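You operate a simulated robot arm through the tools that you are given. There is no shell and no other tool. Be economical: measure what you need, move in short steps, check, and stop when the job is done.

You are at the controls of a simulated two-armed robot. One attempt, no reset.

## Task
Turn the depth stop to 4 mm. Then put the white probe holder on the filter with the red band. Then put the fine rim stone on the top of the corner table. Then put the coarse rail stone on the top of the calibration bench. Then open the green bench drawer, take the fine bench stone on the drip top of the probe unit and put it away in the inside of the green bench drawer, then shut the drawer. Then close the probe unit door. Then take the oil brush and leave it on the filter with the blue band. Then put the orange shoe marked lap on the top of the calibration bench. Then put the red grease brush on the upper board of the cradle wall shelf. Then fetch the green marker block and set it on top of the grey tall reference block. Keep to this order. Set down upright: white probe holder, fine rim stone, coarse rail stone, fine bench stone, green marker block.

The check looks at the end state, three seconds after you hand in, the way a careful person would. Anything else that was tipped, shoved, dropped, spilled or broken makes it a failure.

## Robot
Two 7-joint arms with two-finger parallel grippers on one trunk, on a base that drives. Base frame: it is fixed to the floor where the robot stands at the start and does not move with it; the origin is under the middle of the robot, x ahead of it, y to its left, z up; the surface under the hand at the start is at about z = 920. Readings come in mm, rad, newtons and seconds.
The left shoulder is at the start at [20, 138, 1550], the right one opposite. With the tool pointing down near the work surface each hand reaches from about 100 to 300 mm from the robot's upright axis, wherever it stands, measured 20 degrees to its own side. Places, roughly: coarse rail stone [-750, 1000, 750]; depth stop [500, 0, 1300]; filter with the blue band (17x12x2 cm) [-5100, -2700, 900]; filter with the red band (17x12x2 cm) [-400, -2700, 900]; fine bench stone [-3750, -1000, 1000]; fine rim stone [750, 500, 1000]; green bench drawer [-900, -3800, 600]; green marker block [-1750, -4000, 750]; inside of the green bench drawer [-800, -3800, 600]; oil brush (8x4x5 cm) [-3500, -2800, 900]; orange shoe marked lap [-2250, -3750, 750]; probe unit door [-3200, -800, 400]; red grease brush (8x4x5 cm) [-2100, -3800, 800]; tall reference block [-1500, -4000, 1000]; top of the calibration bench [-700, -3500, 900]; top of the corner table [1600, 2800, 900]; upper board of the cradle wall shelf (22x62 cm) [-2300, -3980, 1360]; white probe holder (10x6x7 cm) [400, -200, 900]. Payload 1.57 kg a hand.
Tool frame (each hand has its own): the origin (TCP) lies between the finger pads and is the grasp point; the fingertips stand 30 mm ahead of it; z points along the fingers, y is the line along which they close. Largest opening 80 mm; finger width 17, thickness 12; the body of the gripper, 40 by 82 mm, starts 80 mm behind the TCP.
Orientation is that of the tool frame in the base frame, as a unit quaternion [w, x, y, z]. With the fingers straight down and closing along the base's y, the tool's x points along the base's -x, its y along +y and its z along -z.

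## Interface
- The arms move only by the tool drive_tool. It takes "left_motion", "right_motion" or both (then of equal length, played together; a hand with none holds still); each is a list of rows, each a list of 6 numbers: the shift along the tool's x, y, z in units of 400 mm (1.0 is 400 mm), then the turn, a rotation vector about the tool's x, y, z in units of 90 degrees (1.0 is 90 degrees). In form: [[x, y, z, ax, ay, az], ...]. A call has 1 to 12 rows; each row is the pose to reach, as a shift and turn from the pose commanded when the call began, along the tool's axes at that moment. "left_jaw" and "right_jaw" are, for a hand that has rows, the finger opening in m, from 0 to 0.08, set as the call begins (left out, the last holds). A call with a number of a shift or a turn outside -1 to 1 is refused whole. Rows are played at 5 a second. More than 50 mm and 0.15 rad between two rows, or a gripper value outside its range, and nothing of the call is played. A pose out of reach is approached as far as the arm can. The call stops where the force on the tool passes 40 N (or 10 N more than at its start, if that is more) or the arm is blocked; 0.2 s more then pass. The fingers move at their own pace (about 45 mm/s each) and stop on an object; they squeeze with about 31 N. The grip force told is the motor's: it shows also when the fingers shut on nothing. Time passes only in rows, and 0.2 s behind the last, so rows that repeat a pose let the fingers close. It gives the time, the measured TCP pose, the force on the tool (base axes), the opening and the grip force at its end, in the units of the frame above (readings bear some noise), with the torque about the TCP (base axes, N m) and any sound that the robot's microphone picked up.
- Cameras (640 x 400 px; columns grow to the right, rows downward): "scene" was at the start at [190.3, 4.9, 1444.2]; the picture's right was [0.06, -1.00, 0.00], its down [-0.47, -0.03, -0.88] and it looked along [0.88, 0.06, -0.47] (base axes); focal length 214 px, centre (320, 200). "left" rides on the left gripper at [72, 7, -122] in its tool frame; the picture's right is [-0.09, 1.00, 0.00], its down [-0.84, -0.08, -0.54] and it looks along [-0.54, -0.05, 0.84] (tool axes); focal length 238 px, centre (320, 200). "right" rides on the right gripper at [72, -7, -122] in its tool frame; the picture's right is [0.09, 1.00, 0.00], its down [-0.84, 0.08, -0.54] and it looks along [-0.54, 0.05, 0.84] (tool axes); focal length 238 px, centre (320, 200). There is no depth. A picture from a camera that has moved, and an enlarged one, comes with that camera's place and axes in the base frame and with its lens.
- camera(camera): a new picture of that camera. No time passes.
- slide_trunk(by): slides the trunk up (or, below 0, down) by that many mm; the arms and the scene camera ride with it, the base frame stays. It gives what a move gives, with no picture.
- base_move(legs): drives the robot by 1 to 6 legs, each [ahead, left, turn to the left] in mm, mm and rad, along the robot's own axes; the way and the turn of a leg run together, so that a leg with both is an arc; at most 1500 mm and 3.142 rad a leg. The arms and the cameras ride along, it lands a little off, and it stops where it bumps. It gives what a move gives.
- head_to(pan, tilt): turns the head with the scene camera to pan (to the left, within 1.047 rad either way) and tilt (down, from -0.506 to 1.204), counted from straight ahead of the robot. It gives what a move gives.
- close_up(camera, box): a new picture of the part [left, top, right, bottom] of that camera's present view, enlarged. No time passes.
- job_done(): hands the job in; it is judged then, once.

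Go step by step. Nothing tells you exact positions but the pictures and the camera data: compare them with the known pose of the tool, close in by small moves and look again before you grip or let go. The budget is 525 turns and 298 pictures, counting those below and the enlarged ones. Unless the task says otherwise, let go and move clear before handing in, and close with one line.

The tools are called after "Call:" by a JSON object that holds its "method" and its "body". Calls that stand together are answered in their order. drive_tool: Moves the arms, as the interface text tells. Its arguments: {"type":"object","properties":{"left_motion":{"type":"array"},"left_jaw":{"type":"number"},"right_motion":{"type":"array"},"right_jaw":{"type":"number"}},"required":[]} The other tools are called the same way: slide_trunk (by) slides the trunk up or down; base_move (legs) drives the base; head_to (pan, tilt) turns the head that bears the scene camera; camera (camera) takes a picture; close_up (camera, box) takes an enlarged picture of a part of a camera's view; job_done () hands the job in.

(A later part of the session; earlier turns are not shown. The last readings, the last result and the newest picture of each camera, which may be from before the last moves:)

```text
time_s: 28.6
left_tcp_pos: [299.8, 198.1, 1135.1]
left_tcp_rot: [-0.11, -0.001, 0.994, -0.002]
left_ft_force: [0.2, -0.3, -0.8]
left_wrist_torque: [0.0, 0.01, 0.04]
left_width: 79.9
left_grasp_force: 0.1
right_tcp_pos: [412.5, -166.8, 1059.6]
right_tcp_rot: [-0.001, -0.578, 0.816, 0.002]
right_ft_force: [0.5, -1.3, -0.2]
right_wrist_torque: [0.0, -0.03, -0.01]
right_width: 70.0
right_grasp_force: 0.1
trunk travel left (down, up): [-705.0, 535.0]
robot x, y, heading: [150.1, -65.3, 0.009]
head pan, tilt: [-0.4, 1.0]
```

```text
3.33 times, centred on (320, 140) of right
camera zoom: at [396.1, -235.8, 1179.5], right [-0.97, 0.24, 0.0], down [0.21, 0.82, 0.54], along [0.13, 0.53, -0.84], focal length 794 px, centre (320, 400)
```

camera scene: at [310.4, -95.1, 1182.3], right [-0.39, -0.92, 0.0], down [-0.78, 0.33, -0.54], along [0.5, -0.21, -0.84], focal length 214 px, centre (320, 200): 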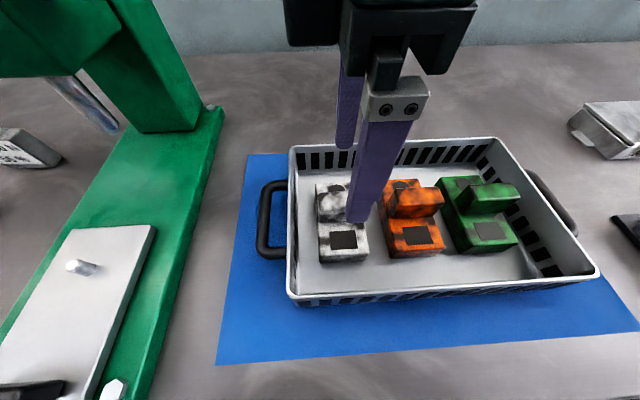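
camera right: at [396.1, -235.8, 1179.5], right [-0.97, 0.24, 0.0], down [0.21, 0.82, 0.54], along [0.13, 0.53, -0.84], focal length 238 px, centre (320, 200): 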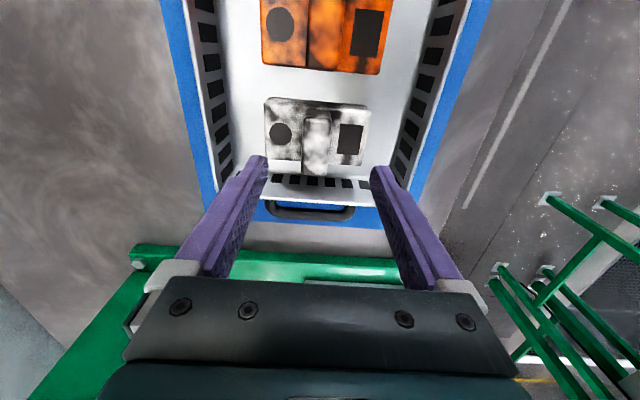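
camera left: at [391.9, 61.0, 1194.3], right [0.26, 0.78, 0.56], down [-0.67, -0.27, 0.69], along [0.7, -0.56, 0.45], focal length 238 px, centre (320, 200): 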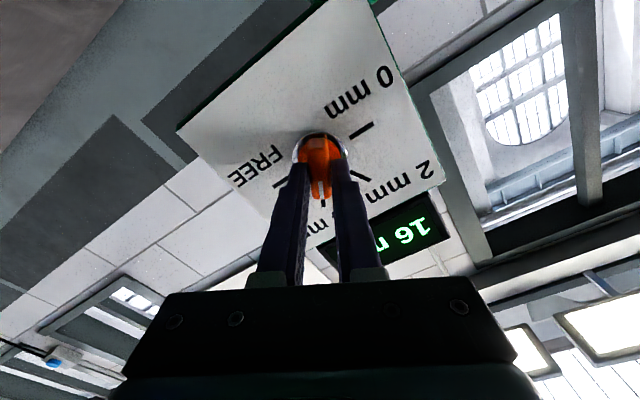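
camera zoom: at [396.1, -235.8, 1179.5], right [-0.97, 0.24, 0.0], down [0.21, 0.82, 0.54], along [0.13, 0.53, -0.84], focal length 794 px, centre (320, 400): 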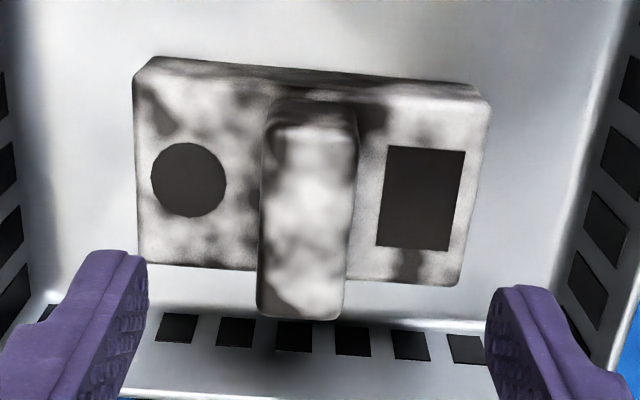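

Call:
{"method": "drive_tool", "body": {"right_motion": [[0.003, -0.006, 0.05, 0, 0, 0], [0.003, -0.006, 0.1, 0, 0, 0], [0.003, -0.006, 0.135, 0, 0, 0]], "right_jaw": 0.06}}

Call:
{"method": "close_up", "body": {"camera": "right", "box": [220, 80, 420, 220]}}

Call:
{"method": "close_up", "body": {"camera": "scene", "box": [270, 120, 450, 300]}}

```text
time_s: 29.4
left_tcp_pos: [301.3, 198.9, 1134.7]
left_tcp_rot: [-0.111, 0.0, 0.994, -0.001]
left_ft_force: [0.0, -0.9, 0.3]
left_wrist_torque: [-0.01, 0.0, 0.0]
left_width: 80.2
left_grasp_force: 0.0
right_tcp_pos: [413.0, -167.2, 1005.9]
right_tcp_rot: [-0.001, -0.578, 0.816, 0.0]
right_ft_force: [-0.9, 0.2, 0.7]
right_wrist_torque: [0.01, 0.01, -0.01]
right_width: 60.0
right_grasp_force: 0.1
trunk travel left (down, up): [-705.0, 535.0]
robot x, y, heading: [150.3, -65.3, 0.005]
head pan, tilt: [-0.4, 1.0]
```

```text
2.86 times, centred on (320, 150) of right
camera zoom: at [395.2, -237.7, 1126.3], right [-0.97, 0.24, 0.0], down [0.21, 0.81, 0.54], along [0.13, 0.53, -0.84], focal length 681 px, centre (320, 343)
```

zoom: 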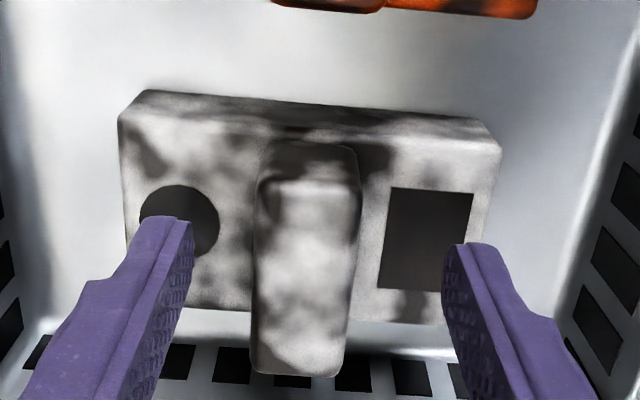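

```text
2.22 times, centred on (360, 210) of scene
camera zoom: at [310.4, -95.1, 1182.3], right [-0.39, -0.92, 0.0], down [-0.78, 0.33, -0.54], along [0.5, -0.21, -0.84], focal length 477 px, centre (231, 178)
```

zoom: 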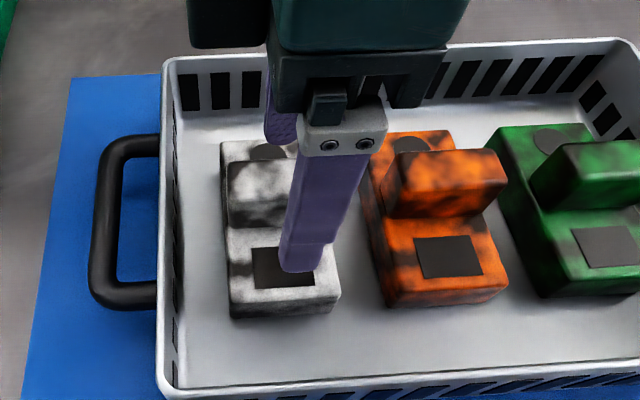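

Call:
{"method": "drive_tool", "body": {"right_motion": [[0, -0.009, 0, 0, 0, 0.04], [0, -0.009, 0.01, 0, 0, 0.04]]}}

Call:
{"method": "drive_tool", "body": {"right_motion": [[0, 0, 0, 0, 0, 0], [0, 0, 0, 0, 0, 0], [0, 0, 0, 0, 0, 0], [0, 0, 0, 0, 0, 0]], "right_jaw": 0.0}}

Call:
{"method": "close_up", "body": {"camera": "right", "box": [220, 80, 420, 220]}}

```text
time_s: 29.9
left_tcp_pos: [301.0, 197.0, 1134.8]
left_tcp_rot: [-0.111, 0.0, 0.994, 0.0]
left_ft_force: [-0.7, 0.6, 0.0]
left_wrist_torque: [0.0, -0.01, -0.03]
left_width: 80.2
left_grasp_force: 0.1
right_tcp_pos: [415.5, -168.8, 1001.4]
right_tcp_rot: [-0.001, -0.552, 0.834, 0.001]
right_ft_force: [-0.9, -0.9, -0.9]
right_wrist_torque: [0.01, 0.02, -0.01]
right_width: 60.2
right_grasp_force: 0.0
trunk travel left (down, up): [-705.0, 535.0]
robot x, y, heading: [144.3, -65.3, 0.006]
head pan, tilt: [-0.4, 1.0]
```

```text
time_s: 30.9
left_tcp_pos: [300.8, 198.2, 1134.6]
left_tcp_rot: [-0.111, -0.001, 0.994, 0.0]
left_ft_force: [0.3, -0.2, -0.4]
left_wrist_torque: [0.02, -0.01, 0.0]
left_width: 79.8
left_grasp_force: 0.1
right_tcp_pos: [417.4, -168.2, 1001.9]
right_tcp_rot: [0.0, -0.551, 0.835, 0.0]
right_ft_force: [-0.1, 0.0, -0.2]
right_wrist_torque: [-0.08, 0.0, -0.04]
right_width: 23.8
right_grasp_force: 30.2
trunk travel left (down, up): [-705.0, 535.0]
robot x, y, heading: [150.0, -64.2, 0.003]
head pan, tilt: [-0.4, 1.0]
```

```text
2.86 times, centred on (320, 150) of right
camera zoom: at [394.4, -237.6, 1122.6], right [-0.95, 0.31, 0.0], down [0.26, 0.8, 0.54], along [0.16, 0.52, -0.84], focal length 681 px, centre (320, 343)
```

zoom: 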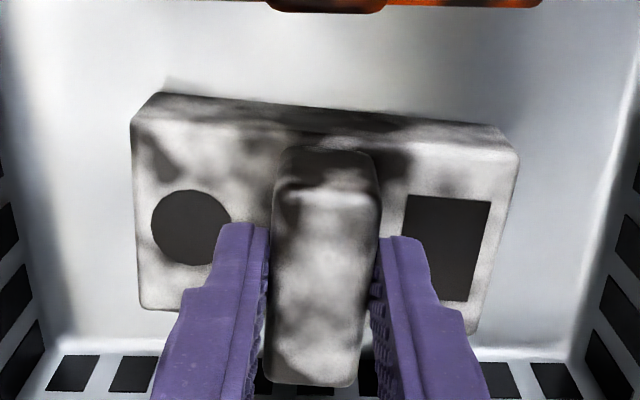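

Gripped the ridge at 23.8 mm. Lifting.

Call:
{"method": "drive_tool", "body": {"right_motion": [[0, 0, -0.05, 0, 0, 0], [0, 0, -0.12, 0, 0, 0], [0, 0, -0.2, 0, 0, 0], [0, 0, -0.3, 0, 0, 0]]}}

Call:
{"method": "camera", "body": {"camera": "right"}}

Call:
{"method": "camera", "body": {"camera": "scene"}}

```text
time_s: 31.9
left_tcp_pos: [300.1, 199.3, 1135.2]
left_tcp_rot: [-0.111, 0.0, 0.994, -0.001]
left_ft_force: [-0.3, 0.3, 0.3]
left_wrist_torque: [0.0, 0.0, -0.02]
left_width: 80.1
left_grasp_force: 0.0
right_tcp_pos: [415.8, -169.5, 1119.5]
right_tcp_rot: [-0.002, -0.551, 0.835, 0.0]
right_ft_force: [-0.4, 0.0, -2.7]
right_wrist_torque: [-0.01, -0.03, 0.02]
right_width: 23.5
right_grasp_force: 31.5
trunk travel left (down, up): [-705.0, 535.0]
robot x, y, heading: [144.3, -69.5, 0.004]
head pan, tilt: [-0.4, 1.0]
```

```text
262 pictures are left
camera right: at [394.9, -239.1, 1240.6], right [-0.95, 0.31, 0.0], down [0.26, 0.8, 0.54], along [0.16, 0.51, -0.84], focal length 238 px, centre (320, 200)
```

right: 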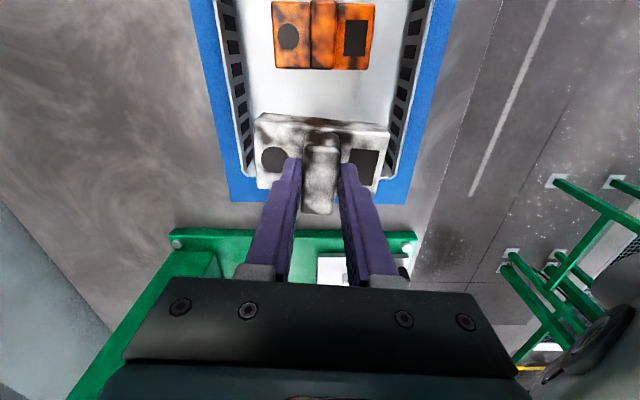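

```text
261 pictures are left
camera scene: at [310.3, -95.1, 1182.3], right [-0.39, -0.92, 0.0], down [-0.78, 0.33, -0.54], along [0.5, -0.21, -0.84], focal length 214 px, centre (320, 200)
```

scene: 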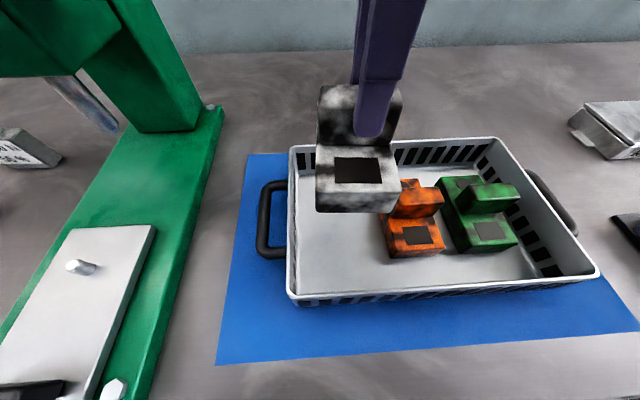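

Holding the white holder. I back off from the bench, then turn right to survey the way to the red-band filter.

Call:
{"method": "base_move", "body": {"legs": [[-150, 60, 0], [-100, 0, 0], [0, 0, -1.0]]}}

Call:
{"method": "head_to", "body": {"pan": -0.6, "tilt": 0.35}}

Call:
{"method": "camera", "body": {"camera": "scene"}}

```text
time_s: 36.7
left_tcp_pos: [206.1, -5.0, 1134.6]
left_tcp_rot: [-0.096, 0.49, 0.865, 0.054]
left_ft_force: [1.1, -0.6, 0.1]
left_wrist_torque: [0.02, 0.02, 0.01]
left_width: 80.2
left_grasp_force: 0.0
right_tcp_pos: [-50.3, -293.6, 1119.7]
right_tcp_rot: [-0.001, -0.069, 0.998, 0.002]
right_ft_force: [0.8, -0.1, -2.8]
right_wrist_torque: [0.01, -0.03, 0.01]
right_width: 23.6
right_grasp_force: 30.8
trunk travel left (down, up): [-705.0, 535.0]
robot x, y, heading: [-103.9, -8.1, -1.029]
head pan, tilt: [-0.4, 1.0]
```

```text
time_s: 37.8
left_tcp_pos: [206.8, -5.3, 1135.1]
left_tcp_rot: [-0.097, 0.491, 0.864, 0.054]
left_ft_force: [-1.1, 0.4, 0.2]
left_wrist_torque: [0.01, -0.02, 0.01]
left_width: 79.7
left_grasp_force: 0.0
right_tcp_pos: [-49.5, -292.7, 1120.0]
right_tcp_rot: [-0.002, -0.07, 0.998, 0.001]
right_ft_force: [0.0, 0.7, -2.6]
right_wrist_torque: [0.01, 0.03, -0.02]
right_width: 23.3
right_grasp_force: 30.9
trunk travel left (down, up): [-705.0, 535.0]
robot x, y, heading: [-102.3, -5.2, -1.028]
head pan, tilt: [-0.6, 0.351]
```

```text
260 pictures are left
camera scene: at [-55.2, -188.7, 1237.0], right [-1.0, 0.06, 0.0], down [0.02, 0.34, -0.94], along [-0.05, -0.94, -0.34], focal length 214 px, centre (320, 200)
```

scene: 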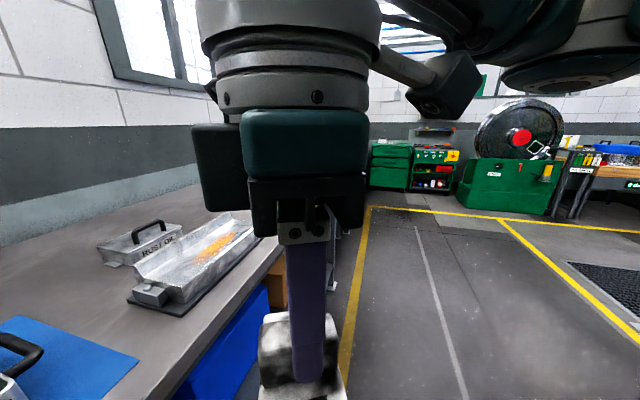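

Call:
{"method": "base_move", "body": {"legs": [[-60, -60, -0.87]]}}

Call:
{"method": "head_to", "body": {"pan": 0.15, "tilt": 0.2}}

Call:
{"method": "camera", "body": {"camera": "scene"}}

```text
time_s: 40.4
left_tcp_pos: [36.8, -191.2, 1134.0]
left_tcp_rot: [-0.065, 0.81, 0.576, 0.09]
left_ft_force: [-0.4, -0.6, 0.4]
left_wrist_torque: [0.0, -0.02, -0.04]
left_width: 80.2
left_grasp_force: 0.0
right_tcp_pos: [-349.1, -179.4, 1119.1]
right_tcp_rot: [0.0, 0.36, 0.933, 0.0]
right_ft_force: [0.9, 0.9, -3.1]
right_wrist_torque: [0.02, 0.02, 0.0]
right_width: 23.3
right_grasp_force: 30.5
trunk travel left (down, up): [-705.0, 535.0]
robot x, y, heading: [-164.4, 40.7, -1.899]
head pan, tilt: [-0.6, 0.351]
```

```text
time_s: 41.5
left_tcp_pos: [37.7, -191.8, 1134.5]
left_tcp_rot: [-0.064, 0.81, 0.576, 0.09]
left_ft_force: [-0.7, 0.3, 0.7]
left_wrist_torque: [0.0, 0.0, -0.03]
left_width: 79.9
left_grasp_force: 0.2
right_tcp_pos: [-348.2, -178.6, 1119.8]
right_tcp_rot: [0.0, 0.36, 0.933, 0.001]
right_ft_force: [-0.1, -0.4, -3.4]
right_wrist_torque: [0.01, 0.0, 0.01]
right_width: 23.6
right_grasp_force: 31.4
trunk travel left (down, up): [-705.0, 535.0]
robot x, y, heading: [-163.4, 42.4, -1.905]
head pan, tilt: [0.15, 0.201]
```

```text
259 pictures are left
camera scene: at [-213.3, -144.8, 1251.1], right [-0.98, 0.18, 0.0], down [0.04, 0.2, -0.98], along [-0.18, -0.96, -0.2], focal length 214 px, centre (320, 200)
```

scene: 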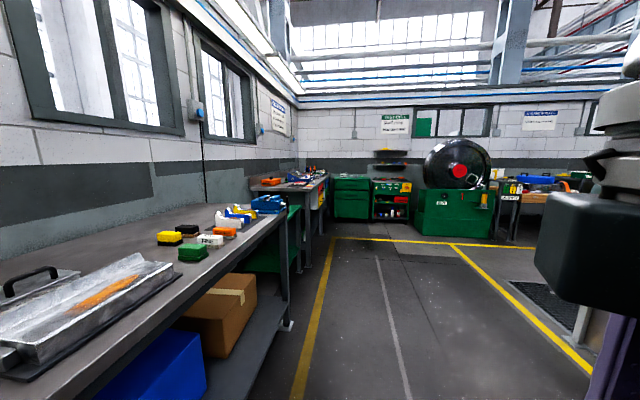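

Call:
{"method": "close_up", "body": {"camera": "scene", "box": [230, 130, 430, 260]}}

Call:
{"method": "close_up", "body": {"camera": "scene", "box": [400, 130, 640, 290]}}

```text
3.08 times, centred on (330, 195) of scene
camera zoom: at [-213.3, -144.8, 1251.1], right [-0.98, 0.18, 0.0], down [0.04, 0.2, -0.98], along [-0.18, -0.96, -0.2], focal length 660 px, centre (289, 215)
```

zoom: 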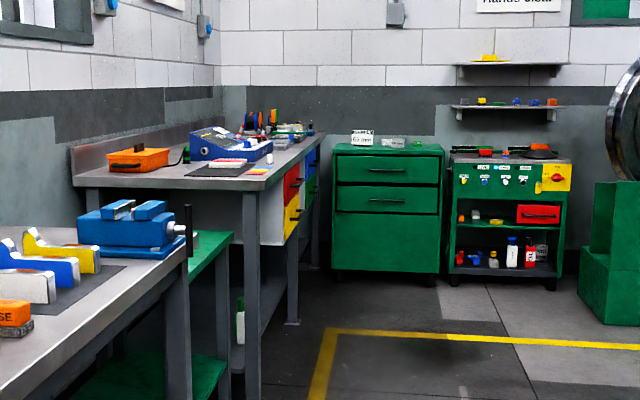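

```text
2.50 times, centred on (520, 210) of scene
camera zoom: at [-213.3, -144.8, 1251.1], right [-0.98, 0.18, 0.0], down [0.04, 0.2, -0.98], along [-0.18, -0.96, -0.2], focal length 536 px, centre (-180, 175)
```

zoom: 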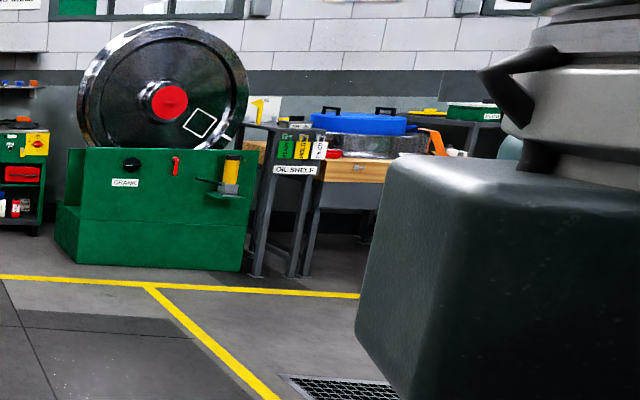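

The red filter should be on the second table ahead on the left. I drive along the aisle parallel to the benches.

Call:
{"method": "base_move", "body": {"legs": [[1200, 0, 0], [1150, 0, 0]]}}

Call:
{"method": "head_to", "body": {"pan": 0.9, "tilt": 0.5}}

Call:
{"method": "camera", "body": {"camera": "scene"}}

```text
time_s: 53.1
left_tcp_pos: [-719.3, -2427.6, 1135.4]
left_tcp_rot: [-0.065, 0.808, 0.578, 0.089]
left_ft_force: [0.3, -0.6, -0.5]
left_wrist_torque: [-0.03, -0.05, 0.04]
left_width: 80.3
left_grasp_force: 0.1
right_tcp_pos: [-1104.5, -2417.9, 1119.5]
right_tcp_rot: [0.0, 0.357, 0.934, 0.001]
right_ft_force: [-1.0, -0.2, -3.4]
right_wrist_torque: [-0.01, -0.03, 0.02]
right_width: 23.8
right_grasp_force: 31.2
trunk travel left (down, up): [-705.0, 535.0]
robot x, y, heading: [-920.7, -2195.6, -1.894]
head pan, tilt: [0.15, 0.201]
```

```text
time_s: 54.2
left_tcp_pos: [-718.1, -2427.7, 1135.4]
left_tcp_rot: [-0.065, 0.808, 0.578, 0.09]
left_ft_force: [-0.4, 0.0, -0.2]
left_wrist_torque: [0.01, 0.0, 0.02]
left_width: 79.9
left_grasp_force: 0.0
right_tcp_pos: [-1104.8, -2418.7, 1119.0]
right_tcp_rot: [0.0, 0.358, 0.934, 0.002]
right_ft_force: [0.4, 0.3, -3.3]
right_wrist_torque: [0.01, 0.03, 0.01]
right_width: 23.8
right_grasp_force: 31.6
trunk travel left (down, up): [-705.0, 535.0]
robot x, y, heading: [-920.3, -2194.3, -1.897]
head pan, tilt: [0.901, 0.499]
```

```text
256 pictures are left
camera scene: at [-903.6, -2367.9, 1223.4], right [-0.84, -0.54, 0.0], down [-0.26, 0.4, -0.88], along [0.48, -0.74, -0.48], focal length 214 px, centre (320, 200)
```

scene: 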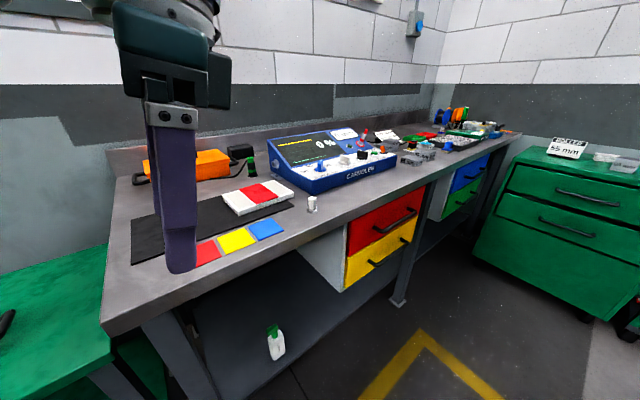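

The red-band filter is near (-415, -2760), about 230 mm inside the table edge. I turn to face the table and come alongside.

Call:
{"method": "base_move", "body": {"legs": [[0, 0, 1.565], [0, -272, 0], [250, 0, 0]]}}

Call:
{"method": "head_to", "body": {"pan": -0.3, "tilt": 0.9}}

Call:
{"method": "camera", "body": {"camera": "scene"}}

Call:
{"method": "camera", "body": {"camera": "right"}}

```text
time_s: 61.3
left_tcp_pos: [-543.3, -2336.0, 1134.7]
left_tcp_rot: [-0.109, 0.174, 0.978, 0.018]
left_ft_force: [0.2, 0.3, 0.5]
left_wrist_torque: [-0.01, 0.02, -0.01]
left_width: 80.0
left_grasp_force: 0.0
right_tcp_pos: [-562.4, -2721.4, 1119.9]
right_tcp_rot: [-0.002, -0.397, 0.918, 0.001]
right_ft_force: [0.0, -0.4, -2.8]
right_wrist_torque: [0.0, 0.02, 0.0]
right_width: 23.7
right_grasp_force: 30.6
trunk travel left (down, up): [-705.0, 535.0]
robot x, y, heading: [-776.1, -2530.4, -0.351]
head pan, tilt: [0.901, 0.499]
```

```text
time_s: 62.7
left_tcp_pos: [-543.9, -2336.4, 1134.0]
left_tcp_rot: [-0.109, 0.174, 0.979, 0.019]
left_ft_force: [0.5, -0.4, -0.4]
left_wrist_torque: [-0.01, 0.05, 0.05]
left_width: 80.3
left_grasp_force: 0.1
right_tcp_pos: [-561.6, -2721.0, 1119.5]
right_tcp_rot: [-0.001, -0.397, 0.918, 0.0]
right_ft_force: [-0.6, -0.5, -3.2]
right_wrist_torque: [0.0, 0.01, 0.01]
right_width: 23.6
right_grasp_force: 30.7
trunk travel left (down, up): [-705.0, 535.0]
robot x, y, heading: [-780.9, -2533.1, -0.353]
head pan, tilt: [-0.3, 0.901]
```

```text
255 pictures are left
camera scene: at [-626.3, -2612.8, 1189.5], right [-0.6, -0.8, 0.0], down [-0.62, 0.47, -0.62], along [0.49, -0.38, -0.78], focal length 214 px, centre (320, 200)
```

scene: 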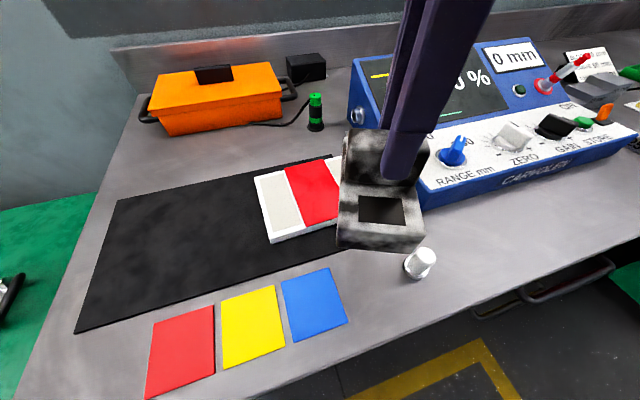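

```text
254 pictures are left
camera right: at [-605.8, -2778.6, 1240.1], right [-0.79, 0.62, 0.0], down [0.52, 0.66, 0.54], along [0.33, 0.43, -0.84], focal length 238 px, centre (320, 200)
```

right: 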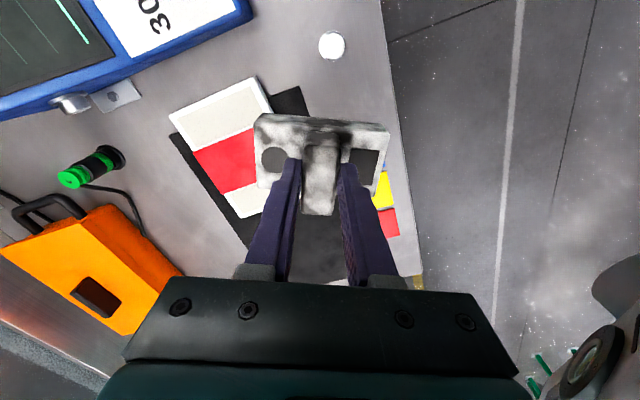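

The filter centre is at about (-449, -2738), top about 935, with its long axis along the bench. I'll move in 95 mm and position over it.

Call:
{"method": "base_move", "body": {"legs": [[95, 0, 0.02]]}}

Call:
{"method": "camera", "body": {"camera": "right"}}

Call:
{"method": "camera", "body": {"camera": "scene"}}

```text
time_s: 63.8
left_tcp_pos: [-456.2, -2364.3, 1134.9]
left_tcp_rot: [-0.11, 0.163, 0.98, 0.018]
left_ft_force: [-0.6, 0.4, -0.1]
left_wrist_torque: [0.04, -0.03, 0.03]
left_width: 79.9
left_grasp_force: 0.0
right_tcp_pos: [-466.3, -2748.4, 1119.6]
right_tcp_rot: [-0.001, -0.407, 0.913, 0.001]
right_ft_force: [1.2, -0.4, -2.9]
right_wrist_torque: [0.02, 0.01, -0.01]
right_width: 23.5
right_grasp_force: 30.8
trunk travel left (down, up): [-705.0, 535.0]
robot x, y, heading: [-686.5, -2562.6, -0.328]
head pan, tilt: [-0.3, 0.901]
```

```text
253 pictures are left
camera right: at [-509.5, -2806.6, 1240.0], right [-0.8, 0.6, 0.0], down [0.5, 0.67, 0.54], along [0.32, 0.43, -0.84], focal length 238 px, centre (320, 200)
```

right: 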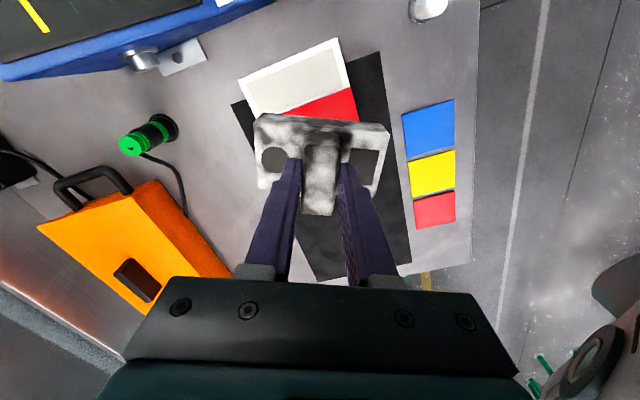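

```text
252 pictures are left
camera scene: at [-533.7, -2641.4, 1189.5], right [-0.59, -0.81, 0.0], down [-0.63, 0.46, -0.62], along [0.5, -0.36, -0.78], focal length 214 px, centre (320, 200)
```

scene: 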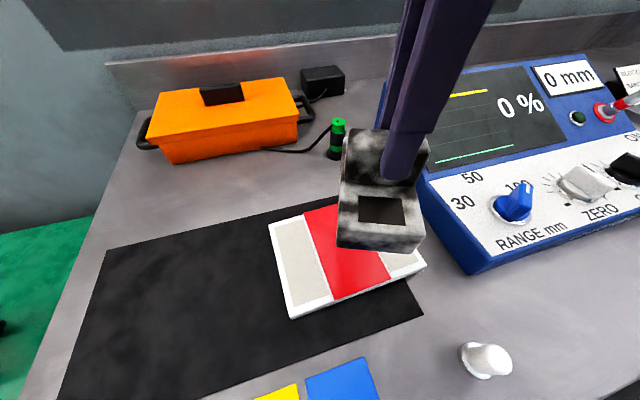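

I'll centre and align the holder's long axis with the filter, then lower partway.

Call:
{"method": "drive_tool", "body": {"right_motion": [[-0.006, -0.003, 0, 0, 0, 0.093], [-0.012, -0.006, 0, 0, 0, 0.186], [-0.018, -0.009, 0, 0, 0, 0.279], [-0.024, -0.012, 0, 0, 0, 0.372], [-0.03, -0.015, 0, 0, 0, 0.465], [-0.036, -0.018, 0, 0, 0, 0.558], [-0.042, -0.021, 0, 0, 0, 0.651], [-0.045, -0.0235, 0, 0, 0, 0.745], [-0.045, -0.0235, 0.1, 0, 0, 0.745], [-0.045, -0.0235, 0.2, 0, 0, 0.745]]}}

Call:
{"method": "camera", "body": {"camera": "scene"}}

Call:
{"method": "camera", "body": {"camera": "right"}}

```text
time_s: 66.0
left_tcp_pos: [-457.3, -2362.7, 1135.4]
left_tcp_rot: [-0.11, 0.164, 0.98, 0.018]
left_ft_force: [0.6, -0.4, -0.1]
left_wrist_torque: [-0.03, -0.03, 0.01]
left_width: 80.2
left_grasp_force: 0.1
right_tcp_pos: [-449.7, -2741.2, 1037.9]
right_tcp_rot: [-0.001, 0.166, 0.986, 0.0]
right_ft_force: [-0.2, 0.6, -3.5]
right_wrist_torque: [0.01, -0.04, -0.03]
right_width: 23.5
right_grasp_force: 31.0
trunk travel left (down, up): [-705.0, 535.0]
robot x, y, heading: [-688.6, -2563.1, -0.326]
head pan, tilt: [-0.3, 0.901]
```

```text
251 pictures are left
camera scene: at [-533.7, -2641.3, 1189.5], right [-0.59, -0.81, 0.0], down [-0.63, 0.46, -0.62], along [0.5, -0.36, -0.78], focal length 214 px, centre (320, 200)
```

scene: 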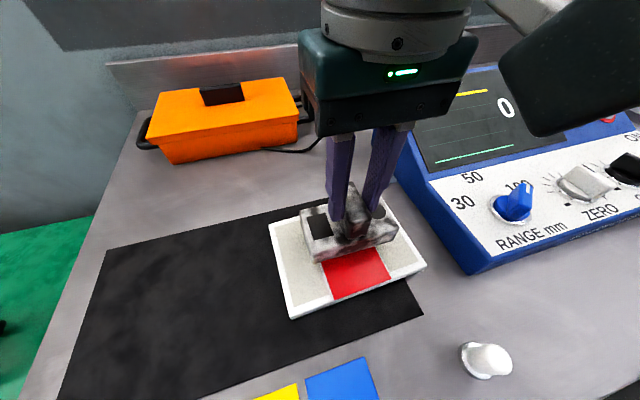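

```text
250 pictures are left
camera right: at [-519.0, -2724.3, 1159.1], right [0.24, 0.97, 0.0], down [0.82, -0.2, 0.54], along [0.52, -0.13, -0.84], focal length 238 px, centre (320, 200)
```

right: 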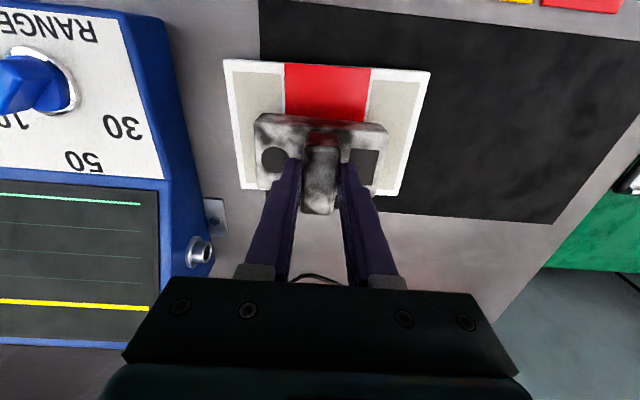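

Well centred. Lowering gently.

Call:
{"method": "drive_tool", "body": {"right_motion": [[0, 0, 0.02, 0, 0, 0], [0, 0, 0.04, 0, 0, 0], [0, 0, 0.05, 0, 0, 0]]}}

Call:
{"method": "close_up", "body": {"camera": "scene", "box": [250, 160, 450, 330]}}

```text
time_s: 66.8
left_tcp_pos: [-456.2, -2362.0, 1134.5]
left_tcp_rot: [-0.109, 0.163, 0.98, 0.017]
left_ft_force: [1.2, -0.5, -0.2]
left_wrist_torque: [-0.01, -0.01, -0.02]
left_width: 79.9
left_grasp_force: 0.0
right_tcp_pos: [-448.3, -2739.4, 1020.7]
right_tcp_rot: [-0.001, 0.165, 0.986, 0.002]
right_ft_force: [-5.1, 1.6, 17.8]
right_wrist_torque: [-0.07, 0.13, -0.03]
right_width: 24.0
right_grasp_force: 31.0
trunk travel left (down, up): [-705.0, 535.0]
robot x, y, heading: [-687.7, -2564.3, -0.325]
head pan, tilt: [-0.3, 0.901]
```

```text
2.35 times, centred on (350, 245) of scene
camera zoom: at [-533.7, -2641.6, 1190.0], right [-0.59, -0.81, 0.0], down [-0.63, 0.46, -0.62], along [0.5, -0.36, -0.78], focal length 505 px, centre (249, 94)
```

zoom: 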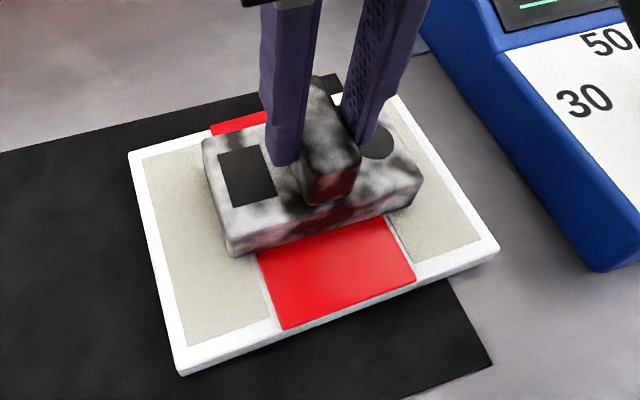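

It's resting on the filter. Releasing and lifting.

Call:
{"method": "drive_tool", "body": {"right_motion": [[0, 0, -0.005, 0, 0, 0], [0, 0, -0.005, 0, 0, 0], [0, 0, -0.005, 0, 0, 0], [0, 0, -0.06, 0, 0, 0], [0, 0, -0.15, 0, 0, 0], [0, 0, -0.25, 0, 0, 0]], "right_jaw": 0.05}}

Call:
{"method": "camera", "body": {"camera": "scene"}}

```text
time_s: 68.2
left_tcp_pos: [-456.4, -2362.4, 1134.2]
left_tcp_rot: [-0.109, 0.164, 0.98, 0.018]
left_ft_force: [0.5, -0.5, 0.2]
left_wrist_torque: [0.0, 0.01, -0.01]
left_width: 79.8
left_grasp_force: 0.0
right_tcp_pos: [-447.0, -2741.4, 1116.3]
right_tcp_rot: [-0.002, 0.166, 0.986, 0.0]
right_ft_force: [0.5, -0.5, -0.2]
right_wrist_torque: [0.03, 0.0, 0.01]
right_width: 49.9
right_grasp_force: 0.0
trunk travel left (down, up): [-705.0, 535.0]
robot x, y, heading: [-690.8, -2563.1, -0.33]
head pan, tilt: [-0.3, 0.901]
```

```text
248 pictures are left
camera scene: at [-533.6, -2641.4, 1189.5], right [-0.59, -0.81, 0.0], down [-0.63, 0.46, -0.62], along [0.5, -0.36, -0.78], focal length 214 px, centre (320, 200)
```

scene: 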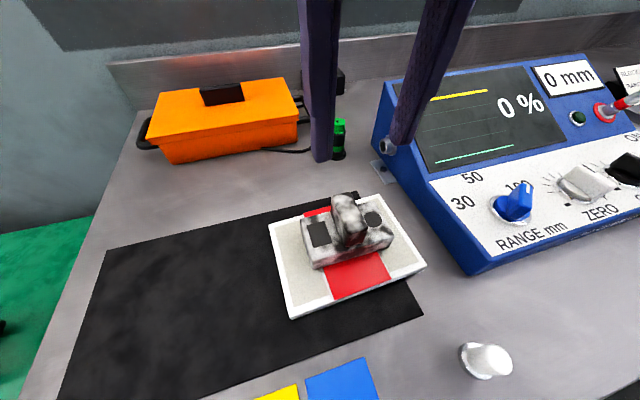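

The white holder stands on the red-band filter. Now back out and return for the fine rim stone.

Call:
{"method": "base_move", "body": {"legs": [[-350, 0, 0], [0, 0, 1.57], [1250, 0, 0], [1250, 0, 0]]}}

Call:
{"method": "head_to", "body": {"pan": -0.3, "tilt": 0.3}}

Call:
{"method": "camera", "body": {"camera": "scene"}}

```text
time_s: 86.2
left_tcp_pos: [-475.2, 172.7, 1134.7]
left_tcp_rot: [-0.088, -0.591, 0.799, -0.066]
left_ft_force: [-0.3, -0.9, 0.0]
left_wrist_torque: [-0.02, 0.02, 0.0]
left_width: 80.2
left_grasp_force: 0.1
right_tcp_pos: [-98.3, 192.8, 1116.3]
right_tcp_rot: [0.0, -0.594, 0.804, -0.001]
right_ft_force: [0.7, 0.2, -0.4]
right_wrist_torque: [0.0, -0.02, 0.03]
right_width: 49.7
right_grasp_force: 0.0
trunk travel left (down, up): [-705.0, 535.0]
robot x, y, heading: [-266.4, -57.5, 1.277]
head pan, tilt: [-0.3, 0.901]
```

```text
time_s: 87.2
left_tcp_pos: [-475.2, 171.1, 1134.3]
left_tcp_rot: [-0.089, -0.591, 0.799, -0.067]
left_ft_force: [-1.3, 0.3, -0.1]
left_wrist_torque: [-0.03, 0.02, 0.05]
left_width: 80.1
left_grasp_force: 0.1
right_tcp_pos: [-98.2, 194.1, 1116.4]
right_tcp_rot: [0.0, -0.593, 0.805, -0.001]
right_ft_force: [0.1, 0.0, 0.0]
right_wrist_torque: [-0.02, -0.01, -0.01]
right_width: 49.9
right_grasp_force: 0.1
trunk travel left (down, up): [-705.0, 535.0]
robot x, y, heading: [-268.2, -53.2, 1.272]
head pan, tilt: [-0.3, 0.3]
```

```text
247 pictures are left
camera scene: at [-186.0, 118.4, 1241.7], right [0.83, -0.56, 0.0], down [-0.17, -0.25, -0.95], along [0.53, 0.79, -0.3], focal length 214 px, centre (320, 200)
```

scene: 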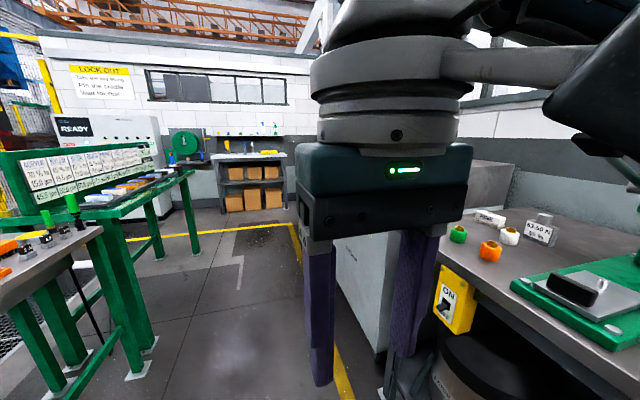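

Call:
{"method": "base_move", "body": {"legs": [[750, 0, 0], [0, 0, -1.55]]}}

Call:
{"method": "head_to", "body": {"pan": 0.0, "tilt": 0.5}}

Call:
{"method": "camera", "body": {"camera": "scene"}}

```text
time_s: 95.0
left_tcp_pos: [167.4, 887.5, 1135.1]
left_tcp_rot: [-0.11, 0.12, 0.987, 0.012]
left_ft_force: [0.1, -0.1, -1.0]
left_wrist_torque: [0.01, 0.0, 0.01]
left_width: 80.0
left_grasp_force: 0.0
right_tcp_pos: [208.8, 511.5, 1116.6]
right_tcp_rot: [-0.001, 0.122, 0.993, 0.0]
right_ft_force: [0.3, -0.6, 0.2]
right_wrist_torque: [-0.03, 0.01, 0.02]
right_width: 50.3
right_grasp_force: 0.1
trunk travel left (down, up): [-705.0, 535.0]
robot x, y, heading: [-43.4, 664.8, -0.233]
head pan, tilt: [-0.3, 0.3]
```

```text
time_s: 95.8
left_tcp_pos: [166.7, 888.1, 1134.5]
left_tcp_rot: [-0.11, 0.12, 0.987, 0.012]
left_ft_force: [-0.4, 1.3, 0.2]
left_wrist_torque: [0.02, -0.02, 0.02]
left_width: 80.0
left_grasp_force: 0.1
right_tcp_pos: [209.2, 512.2, 1116.9]
right_tcp_rot: [-0.002, 0.122, 0.993, -0.001]
right_ft_force: [-0.1, 0.0, -0.5]
right_wrist_torque: [-0.03, 0.0, -0.01]
right_width: 49.9
right_grasp_force: 0.1
trunk travel left (down, up): [-705.0, 535.0]
robot x, y, heading: [-48.4, 665.9, -0.234]
head pan, tilt: [0.0, 0.499]
```

```text
246 pictures are left
camera scene: at [138.2, 620.7, 1223.5], right [-0.24, -0.97, 0.0], down [-0.46, 0.11, -0.88], along [0.85, -0.21, -0.48], focal length 214 px, centre (320, 200)
```

scene: 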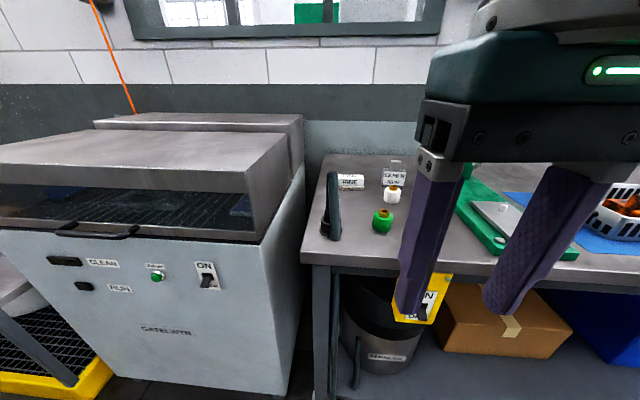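

Call:
{"method": "close_up", "body": {"camera": "scene", "box": [290, 130, 460, 270]}}

Call:
{"method": "close_up", "body": {"camera": "scene", "box": [0, 100, 310, 270]}}

```text
2.86 times, centred on (375, 200) of scene
camera zoom: at [138.2, 620.7, 1223.5], right [-0.24, -0.97, 0.0], down [-0.46, 0.11, -0.88], along [0.85, -0.21, -0.48], focal length 613 px, centre (163, 200)
```

zoom: 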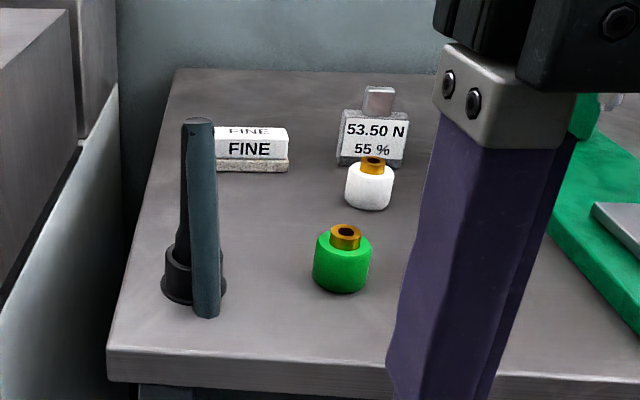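

```text
2.06 times, centred on (155, 185) of scene
camera zoom: at [138.2, 620.7, 1223.5], right [-0.24, -0.97, 0.0], down [-0.46, 0.11, -0.88], along [0.85, -0.21, -0.48], focal length 443 px, centre (661, 231)
```

zoom: 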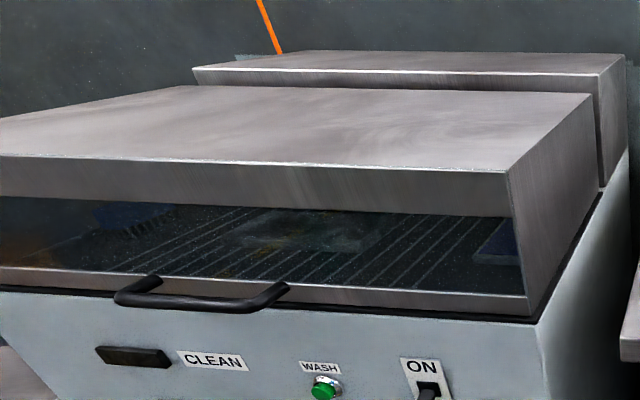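

The FINE stone (white top, stone base) is on the bench near (727, 374), about 270 mm inside the edge. I'll raise the left hand clear of the wash machine and come closer.

Call:
{"method": "drive_tool", "body": {"left_motion": [[0.02, 0, -0.1, 0, 0, 0], [0.04, 0, -0.2, 0, 0, 0], [0.06, 0, -0.3, 0, 0, 0], [0.08, 0, -0.4, 0, 0, 0], [0.1, 0, -0.5, 0, 0, 0]]}}

Call:
{"method": "base_move", "body": {"legs": [[200, 0, -0.09]]}}

Call:
{"method": "head_to", "body": {"pan": -0.1, "tilt": 0.6}}

Call:
{"method": "camera", "body": {"camera": "scene"}}

Call:
{"method": "camera", "body": {"camera": "right"}}

```text
time_s: 97.0
left_tcp_pos: [126.2, 897.4, 1224.2]
left_tcp_rot: [-0.469, 0.072, 0.88, -0.024]
left_ft_force: [-0.3, 0.1, 0.0]
left_wrist_torque: [-0.01, -0.02, 0.01]
left_width: 80.0
left_grasp_force: 0.1
left hand out of reach, approached as far as the arm can: row 5
right_tcp_pos: [209.3, 512.1, 1117.5]
right_tcp_rot: [-0.002, 0.122, 0.993, -0.001]
right_ft_force: [0.0, -0.4, 0.6]
right_wrist_torque: [0.01, 0.0, 0.01]
right_width: 49.7
right_grasp_force: 0.1
trunk travel left (down, up): [-705.0, 535.0]
robot x, y, heading: [-46.4, 668.3, -0.24]
head pan, tilt: [0.0, 0.499]
stopped in row 5 (left hand): the arm was blocked; the commanded pose is now the measured one
```

```text
time_s: 98.6
left_tcp_pos: [328.4, 827.1, 1225.7]
left_tcp_rot: [-0.468, 0.113, 0.877, -0.004]
left_ft_force: [0.5, -0.2, -0.2]
left_wrist_torque: [0.03, 0.01, 0.0]
left_width: 80.1
left_grasp_force: 0.2
right_tcp_pos: [377.6, 436.2, 1115.9]
right_tcp_rot: [-0.002, 0.168, 0.986, 0.0]
right_ft_force: [0.2, 0.7, 0.4]
right_wrist_torque: [-0.04, -0.05, -0.01]
right_width: 50.1
right_grasp_force: 0.0
trunk travel left (down, up): [-705.0, 535.0]
robot x, y, heading: [133.8, 613.0, -0.336]
head pan, tilt: [0.0, 0.499]
```

```text
time_s: 99.3
left_tcp_pos: [328.1, 827.3, 1225.3]
left_tcp_rot: [-0.469, 0.112, 0.876, -0.004]
left_ft_force: [0.4, 0.6, 0.1]
left_wrist_torque: [0.01, 0.0, -0.02]
left_width: 80.0
left_grasp_force: 0.0
right_tcp_pos: [377.0, 435.4, 1116.8]
right_tcp_rot: [-0.002, 0.168, 0.986, 0.0]
right_ft_force: [0.5, 0.2, -0.5]
right_wrist_torque: [-0.04, 0.03, -0.07]
right_width: 49.8
right_grasp_force: 0.0
trunk travel left (down, up): [-705.0, 535.0]
robot x, y, heading: [134.3, 611.3, -0.329]
head pan, tilt: [-0.099, 0.6]
```

```text
243 pictures are left
camera scene: at [309.9, 543.1, 1214.4], right [-0.42, -0.91, 0.0], down [-0.51, 0.24, -0.83], along [0.75, -0.34, -0.56], focal length 214 px, centre (320, 200)
```

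scene: 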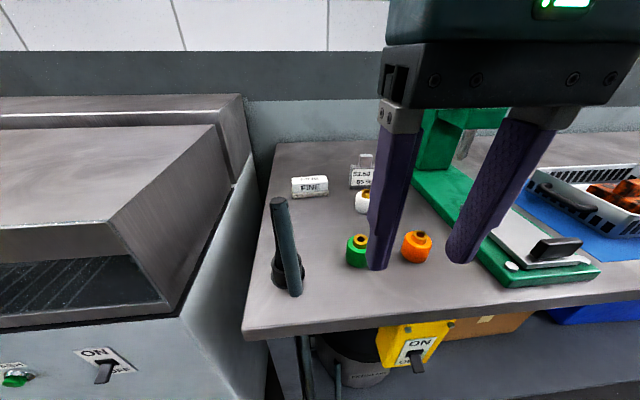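

```text
242 pictures are left
camera right: at [307.2, 452.7, 1237.1], right [0.24, 0.97, 0.0], down [0.82, -0.2, 0.54], along [0.52, -0.13, -0.84], focal length 238 px, centre (320, 200)
```

right: 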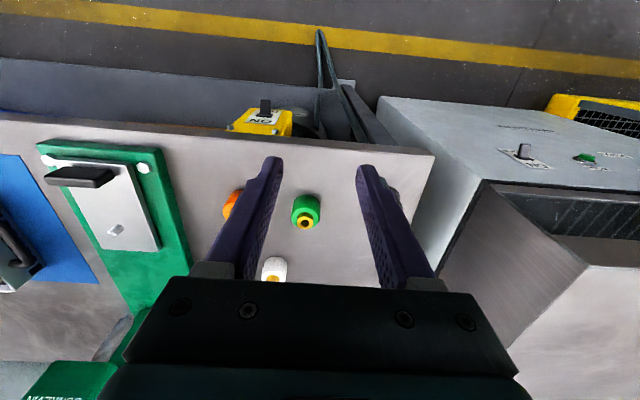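

Call:
{"method": "close_up", "body": {"camera": "scene", "box": [240, 140, 400, 310]}}

```text
2.35 times, centred on (320, 225) of scene
camera zoom: at [309.9, 543.1, 1214.4], right [-0.42, -0.91, 0.0], down [-0.51, 0.24, -0.83], along [0.75, -0.34, -0.56], focal length 505 px, centre (320, 141)
```

zoom: 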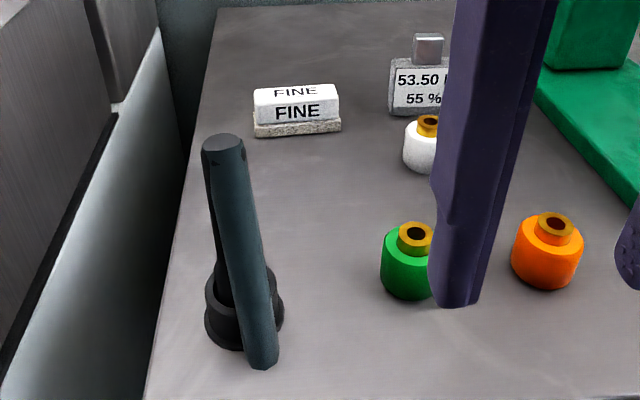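

The stone is about 93 mm wide and 30 mm thick, with its long side along the bench. I need to straddle its thickness at long reach, so I raise the right hand, lower the trunk slightly and move in.

Call:
{"method": "drive_tool", "body": {"right_motion": [[0, 0, -0.1, 0, 0, 0], [0, 0, -0.2, 0, 0, 0], [0, 0, -0.25, 0, 0, 0]]}}

Call:
{"method": "base_move", "body": {"legs": [[120, 60, 0], [105, 0, 0]]}}

Call:
{"method": "head_to", "body": {"pan": -0.2, "tilt": 0.9}}

Call:
{"method": "camera", "body": {"camera": "scene"}}

```text
time_s: 100.1
left_tcp_pos: [329.4, 826.3, 1224.3]
left_tcp_rot: [-0.47, 0.112, 0.876, -0.004]
left_ft_force: [-0.2, 0.0, -0.1]
left_wrist_torque: [-0.02, 0.0, -0.01]
left_width: 79.9
left_grasp_force: 0.2
right_tcp_pos: [370.1, 432.7, 1201.3]
right_tcp_rot: [-0.022, 0.167, 0.986, -0.008]
right_ft_force: [0.0, -0.9, -0.1]
right_wrist_torque: [-0.03, -0.01, -0.01]
right_width: 50.1
right_grasp_force: 0.0
trunk travel left (down, up): [-705.0, 535.0]
robot x, y, heading: [137.2, 612.8, -0.333]
head pan, tilt: [-0.099, 0.6]
```

```text
time_s: 102.2
left_tcp_pos: [560.6, 807.1, 1224.4]
left_tcp_rot: [-0.468, 0.115, 0.876, -0.003]
left_ft_force: [-0.7, -0.1, 0.0]
left_wrist_torque: [0.01, -0.03, 0.0]
left_width: 80.1
left_grasp_force: 0.0
right_tcp_pos: [601.9, 416.2, 1202.3]
right_tcp_rot: [-0.023, 0.169, 0.985, -0.006]
right_ft_force: [0.1, -0.4, -0.8]
right_wrist_torque: [-0.03, -0.01, 0.0]
right_width: 49.8
right_grasp_force: 0.1
trunk travel left (down, up): [-705.0, 535.0]
robot x, y, heading: [365.7, 592.9, -0.331]
head pan, tilt: [-0.099, 0.6]
```

```text
time_s: 103.0
left_tcp_pos: [560.6, 809.6, 1225.1]
left_tcp_rot: [-0.468, 0.114, 0.876, -0.003]
left_ft_force: [0.4, -0.6, -0.8]
left_wrist_torque: [0.03, -0.03, -0.01]
left_width: 79.9
left_grasp_force: 0.0
right_tcp_pos: [601.9, 416.3, 1202.1]
right_tcp_rot: [-0.025, 0.171, 0.985, -0.008]
right_ft_force: [0.0, 0.8, 0.2]
right_wrist_torque: [-0.01, -0.01, 0.01]
right_width: 50.1
right_grasp_force: 0.0
trunk travel left (down, up): [-705.0, 535.0]
robot x, y, heading: [369.4, 593.9, -0.337]
head pan, tilt: [-0.201, 0.901]
```

```text
240 pictures are left
camera scene: at [526.0, 523.9, 1189.6], right [-0.51, -0.86, 0.0], down [-0.67, 0.4, -0.62], along [0.53, -0.32, -0.78], focal length 214 px, centre (320, 200)
```

scene: 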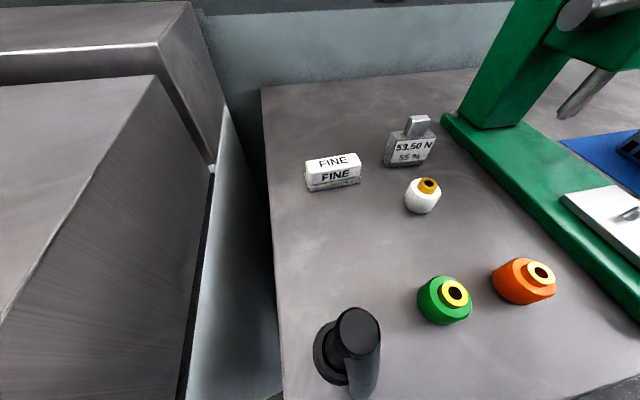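

Call:
{"method": "close_up", "body": {"camera": "scene", "box": [270, 120, 400, 230]}}

```text
3.64 times, centred on (335, 175) of scene
camera zoom: at [526.0, 523.9, 1189.6], right [-0.51, -0.86, 0.0], down [-0.67, 0.4, -0.62], along [0.53, -0.32, -0.78], focal length 780 px, centre (266, 291)
```

zoom: 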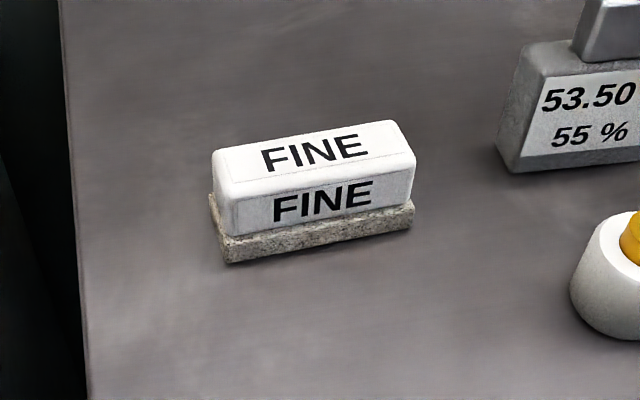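

Call:
{"method": "drive_tool", "body": {"right_motion": [[-0.02, 0.001, 0.016, 0.001, -0.003, -0.083], [-0.04, 0.002, 0.032, 0.002, -0.006, -0.167], [-0.06, 0.003, 0.048, 0.003, -0.009, -0.25], [-0.08, 0.004, 0.065, 0.004, -0.012, -0.333], [-0.1, 0.005, 0.081, 0.005, -0.015, -0.416], [-0.12, 0.006, 0.097, 0.006, -0.018, -0.5], [-0.14, 0.008, 0.113, 0.007, -0.02, -0.583], [-0.16, 0.009, 0.129, 0.008, -0.023, -0.666], [-0.18, 0.01, 0.145, 0.009, -0.026, -0.75], [-0.2, 0.011, 0.161, 0.01, -0.029, -0.833], [-0.22, 0.012, 0.178, 0.011, -0.032, -0.916], [-0.24, 0.013, 0.194, 0.012, -0.035, -0.999]], "right_jaw": 0.07}}

Call:
{"method": "camera", "body": {"camera": "right"}}

```text
time_s: 105.7
left_tcp_pos: [560.5, 809.1, 1224.3]
left_tcp_rot: [-0.47, 0.113, 0.875, -0.003]
left_ft_force: [-0.5, 0.5, 0.6]
left_wrist_torque: [0.0, -0.03, -0.03]
left_width: 80.2
left_grasp_force: 0.0
right_tcp_pos: [538.5, 392.2, 1046.5]
right_tcp_rot: [-0.023, -0.485, 0.873, 0.044]
right_ft_force: [0.5, 0.2, -0.2]
right_wrist_torque: [0.0, -0.03, -0.02]
right_width: 70.0
right_grasp_force: 0.0
right hand out of reach, approached as far as the arm can: row 9, 10, 11, 12
trunk travel left (down, up): [-705.0, 535.0]
robot x, y, heading: [366.6, 596.2, -0.333]
head pan, tilt: [-0.201, 0.901]
stopped in row 12 (right hand): the arm was blocked; the commanded pose is now the measured one
```

```text
238 pictures are left
camera right: at [516.5, 320.2, 1165.2], right [-0.89, 0.44, 0.1], down [0.42, 0.72, 0.55], along [0.17, 0.53, -0.83], focal length 238 px, centre (320, 200)
```

right: 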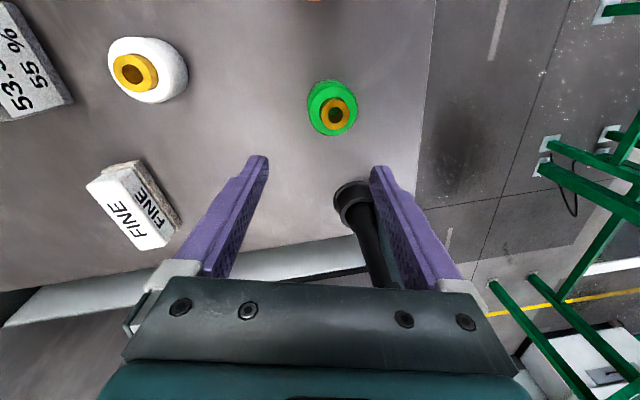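

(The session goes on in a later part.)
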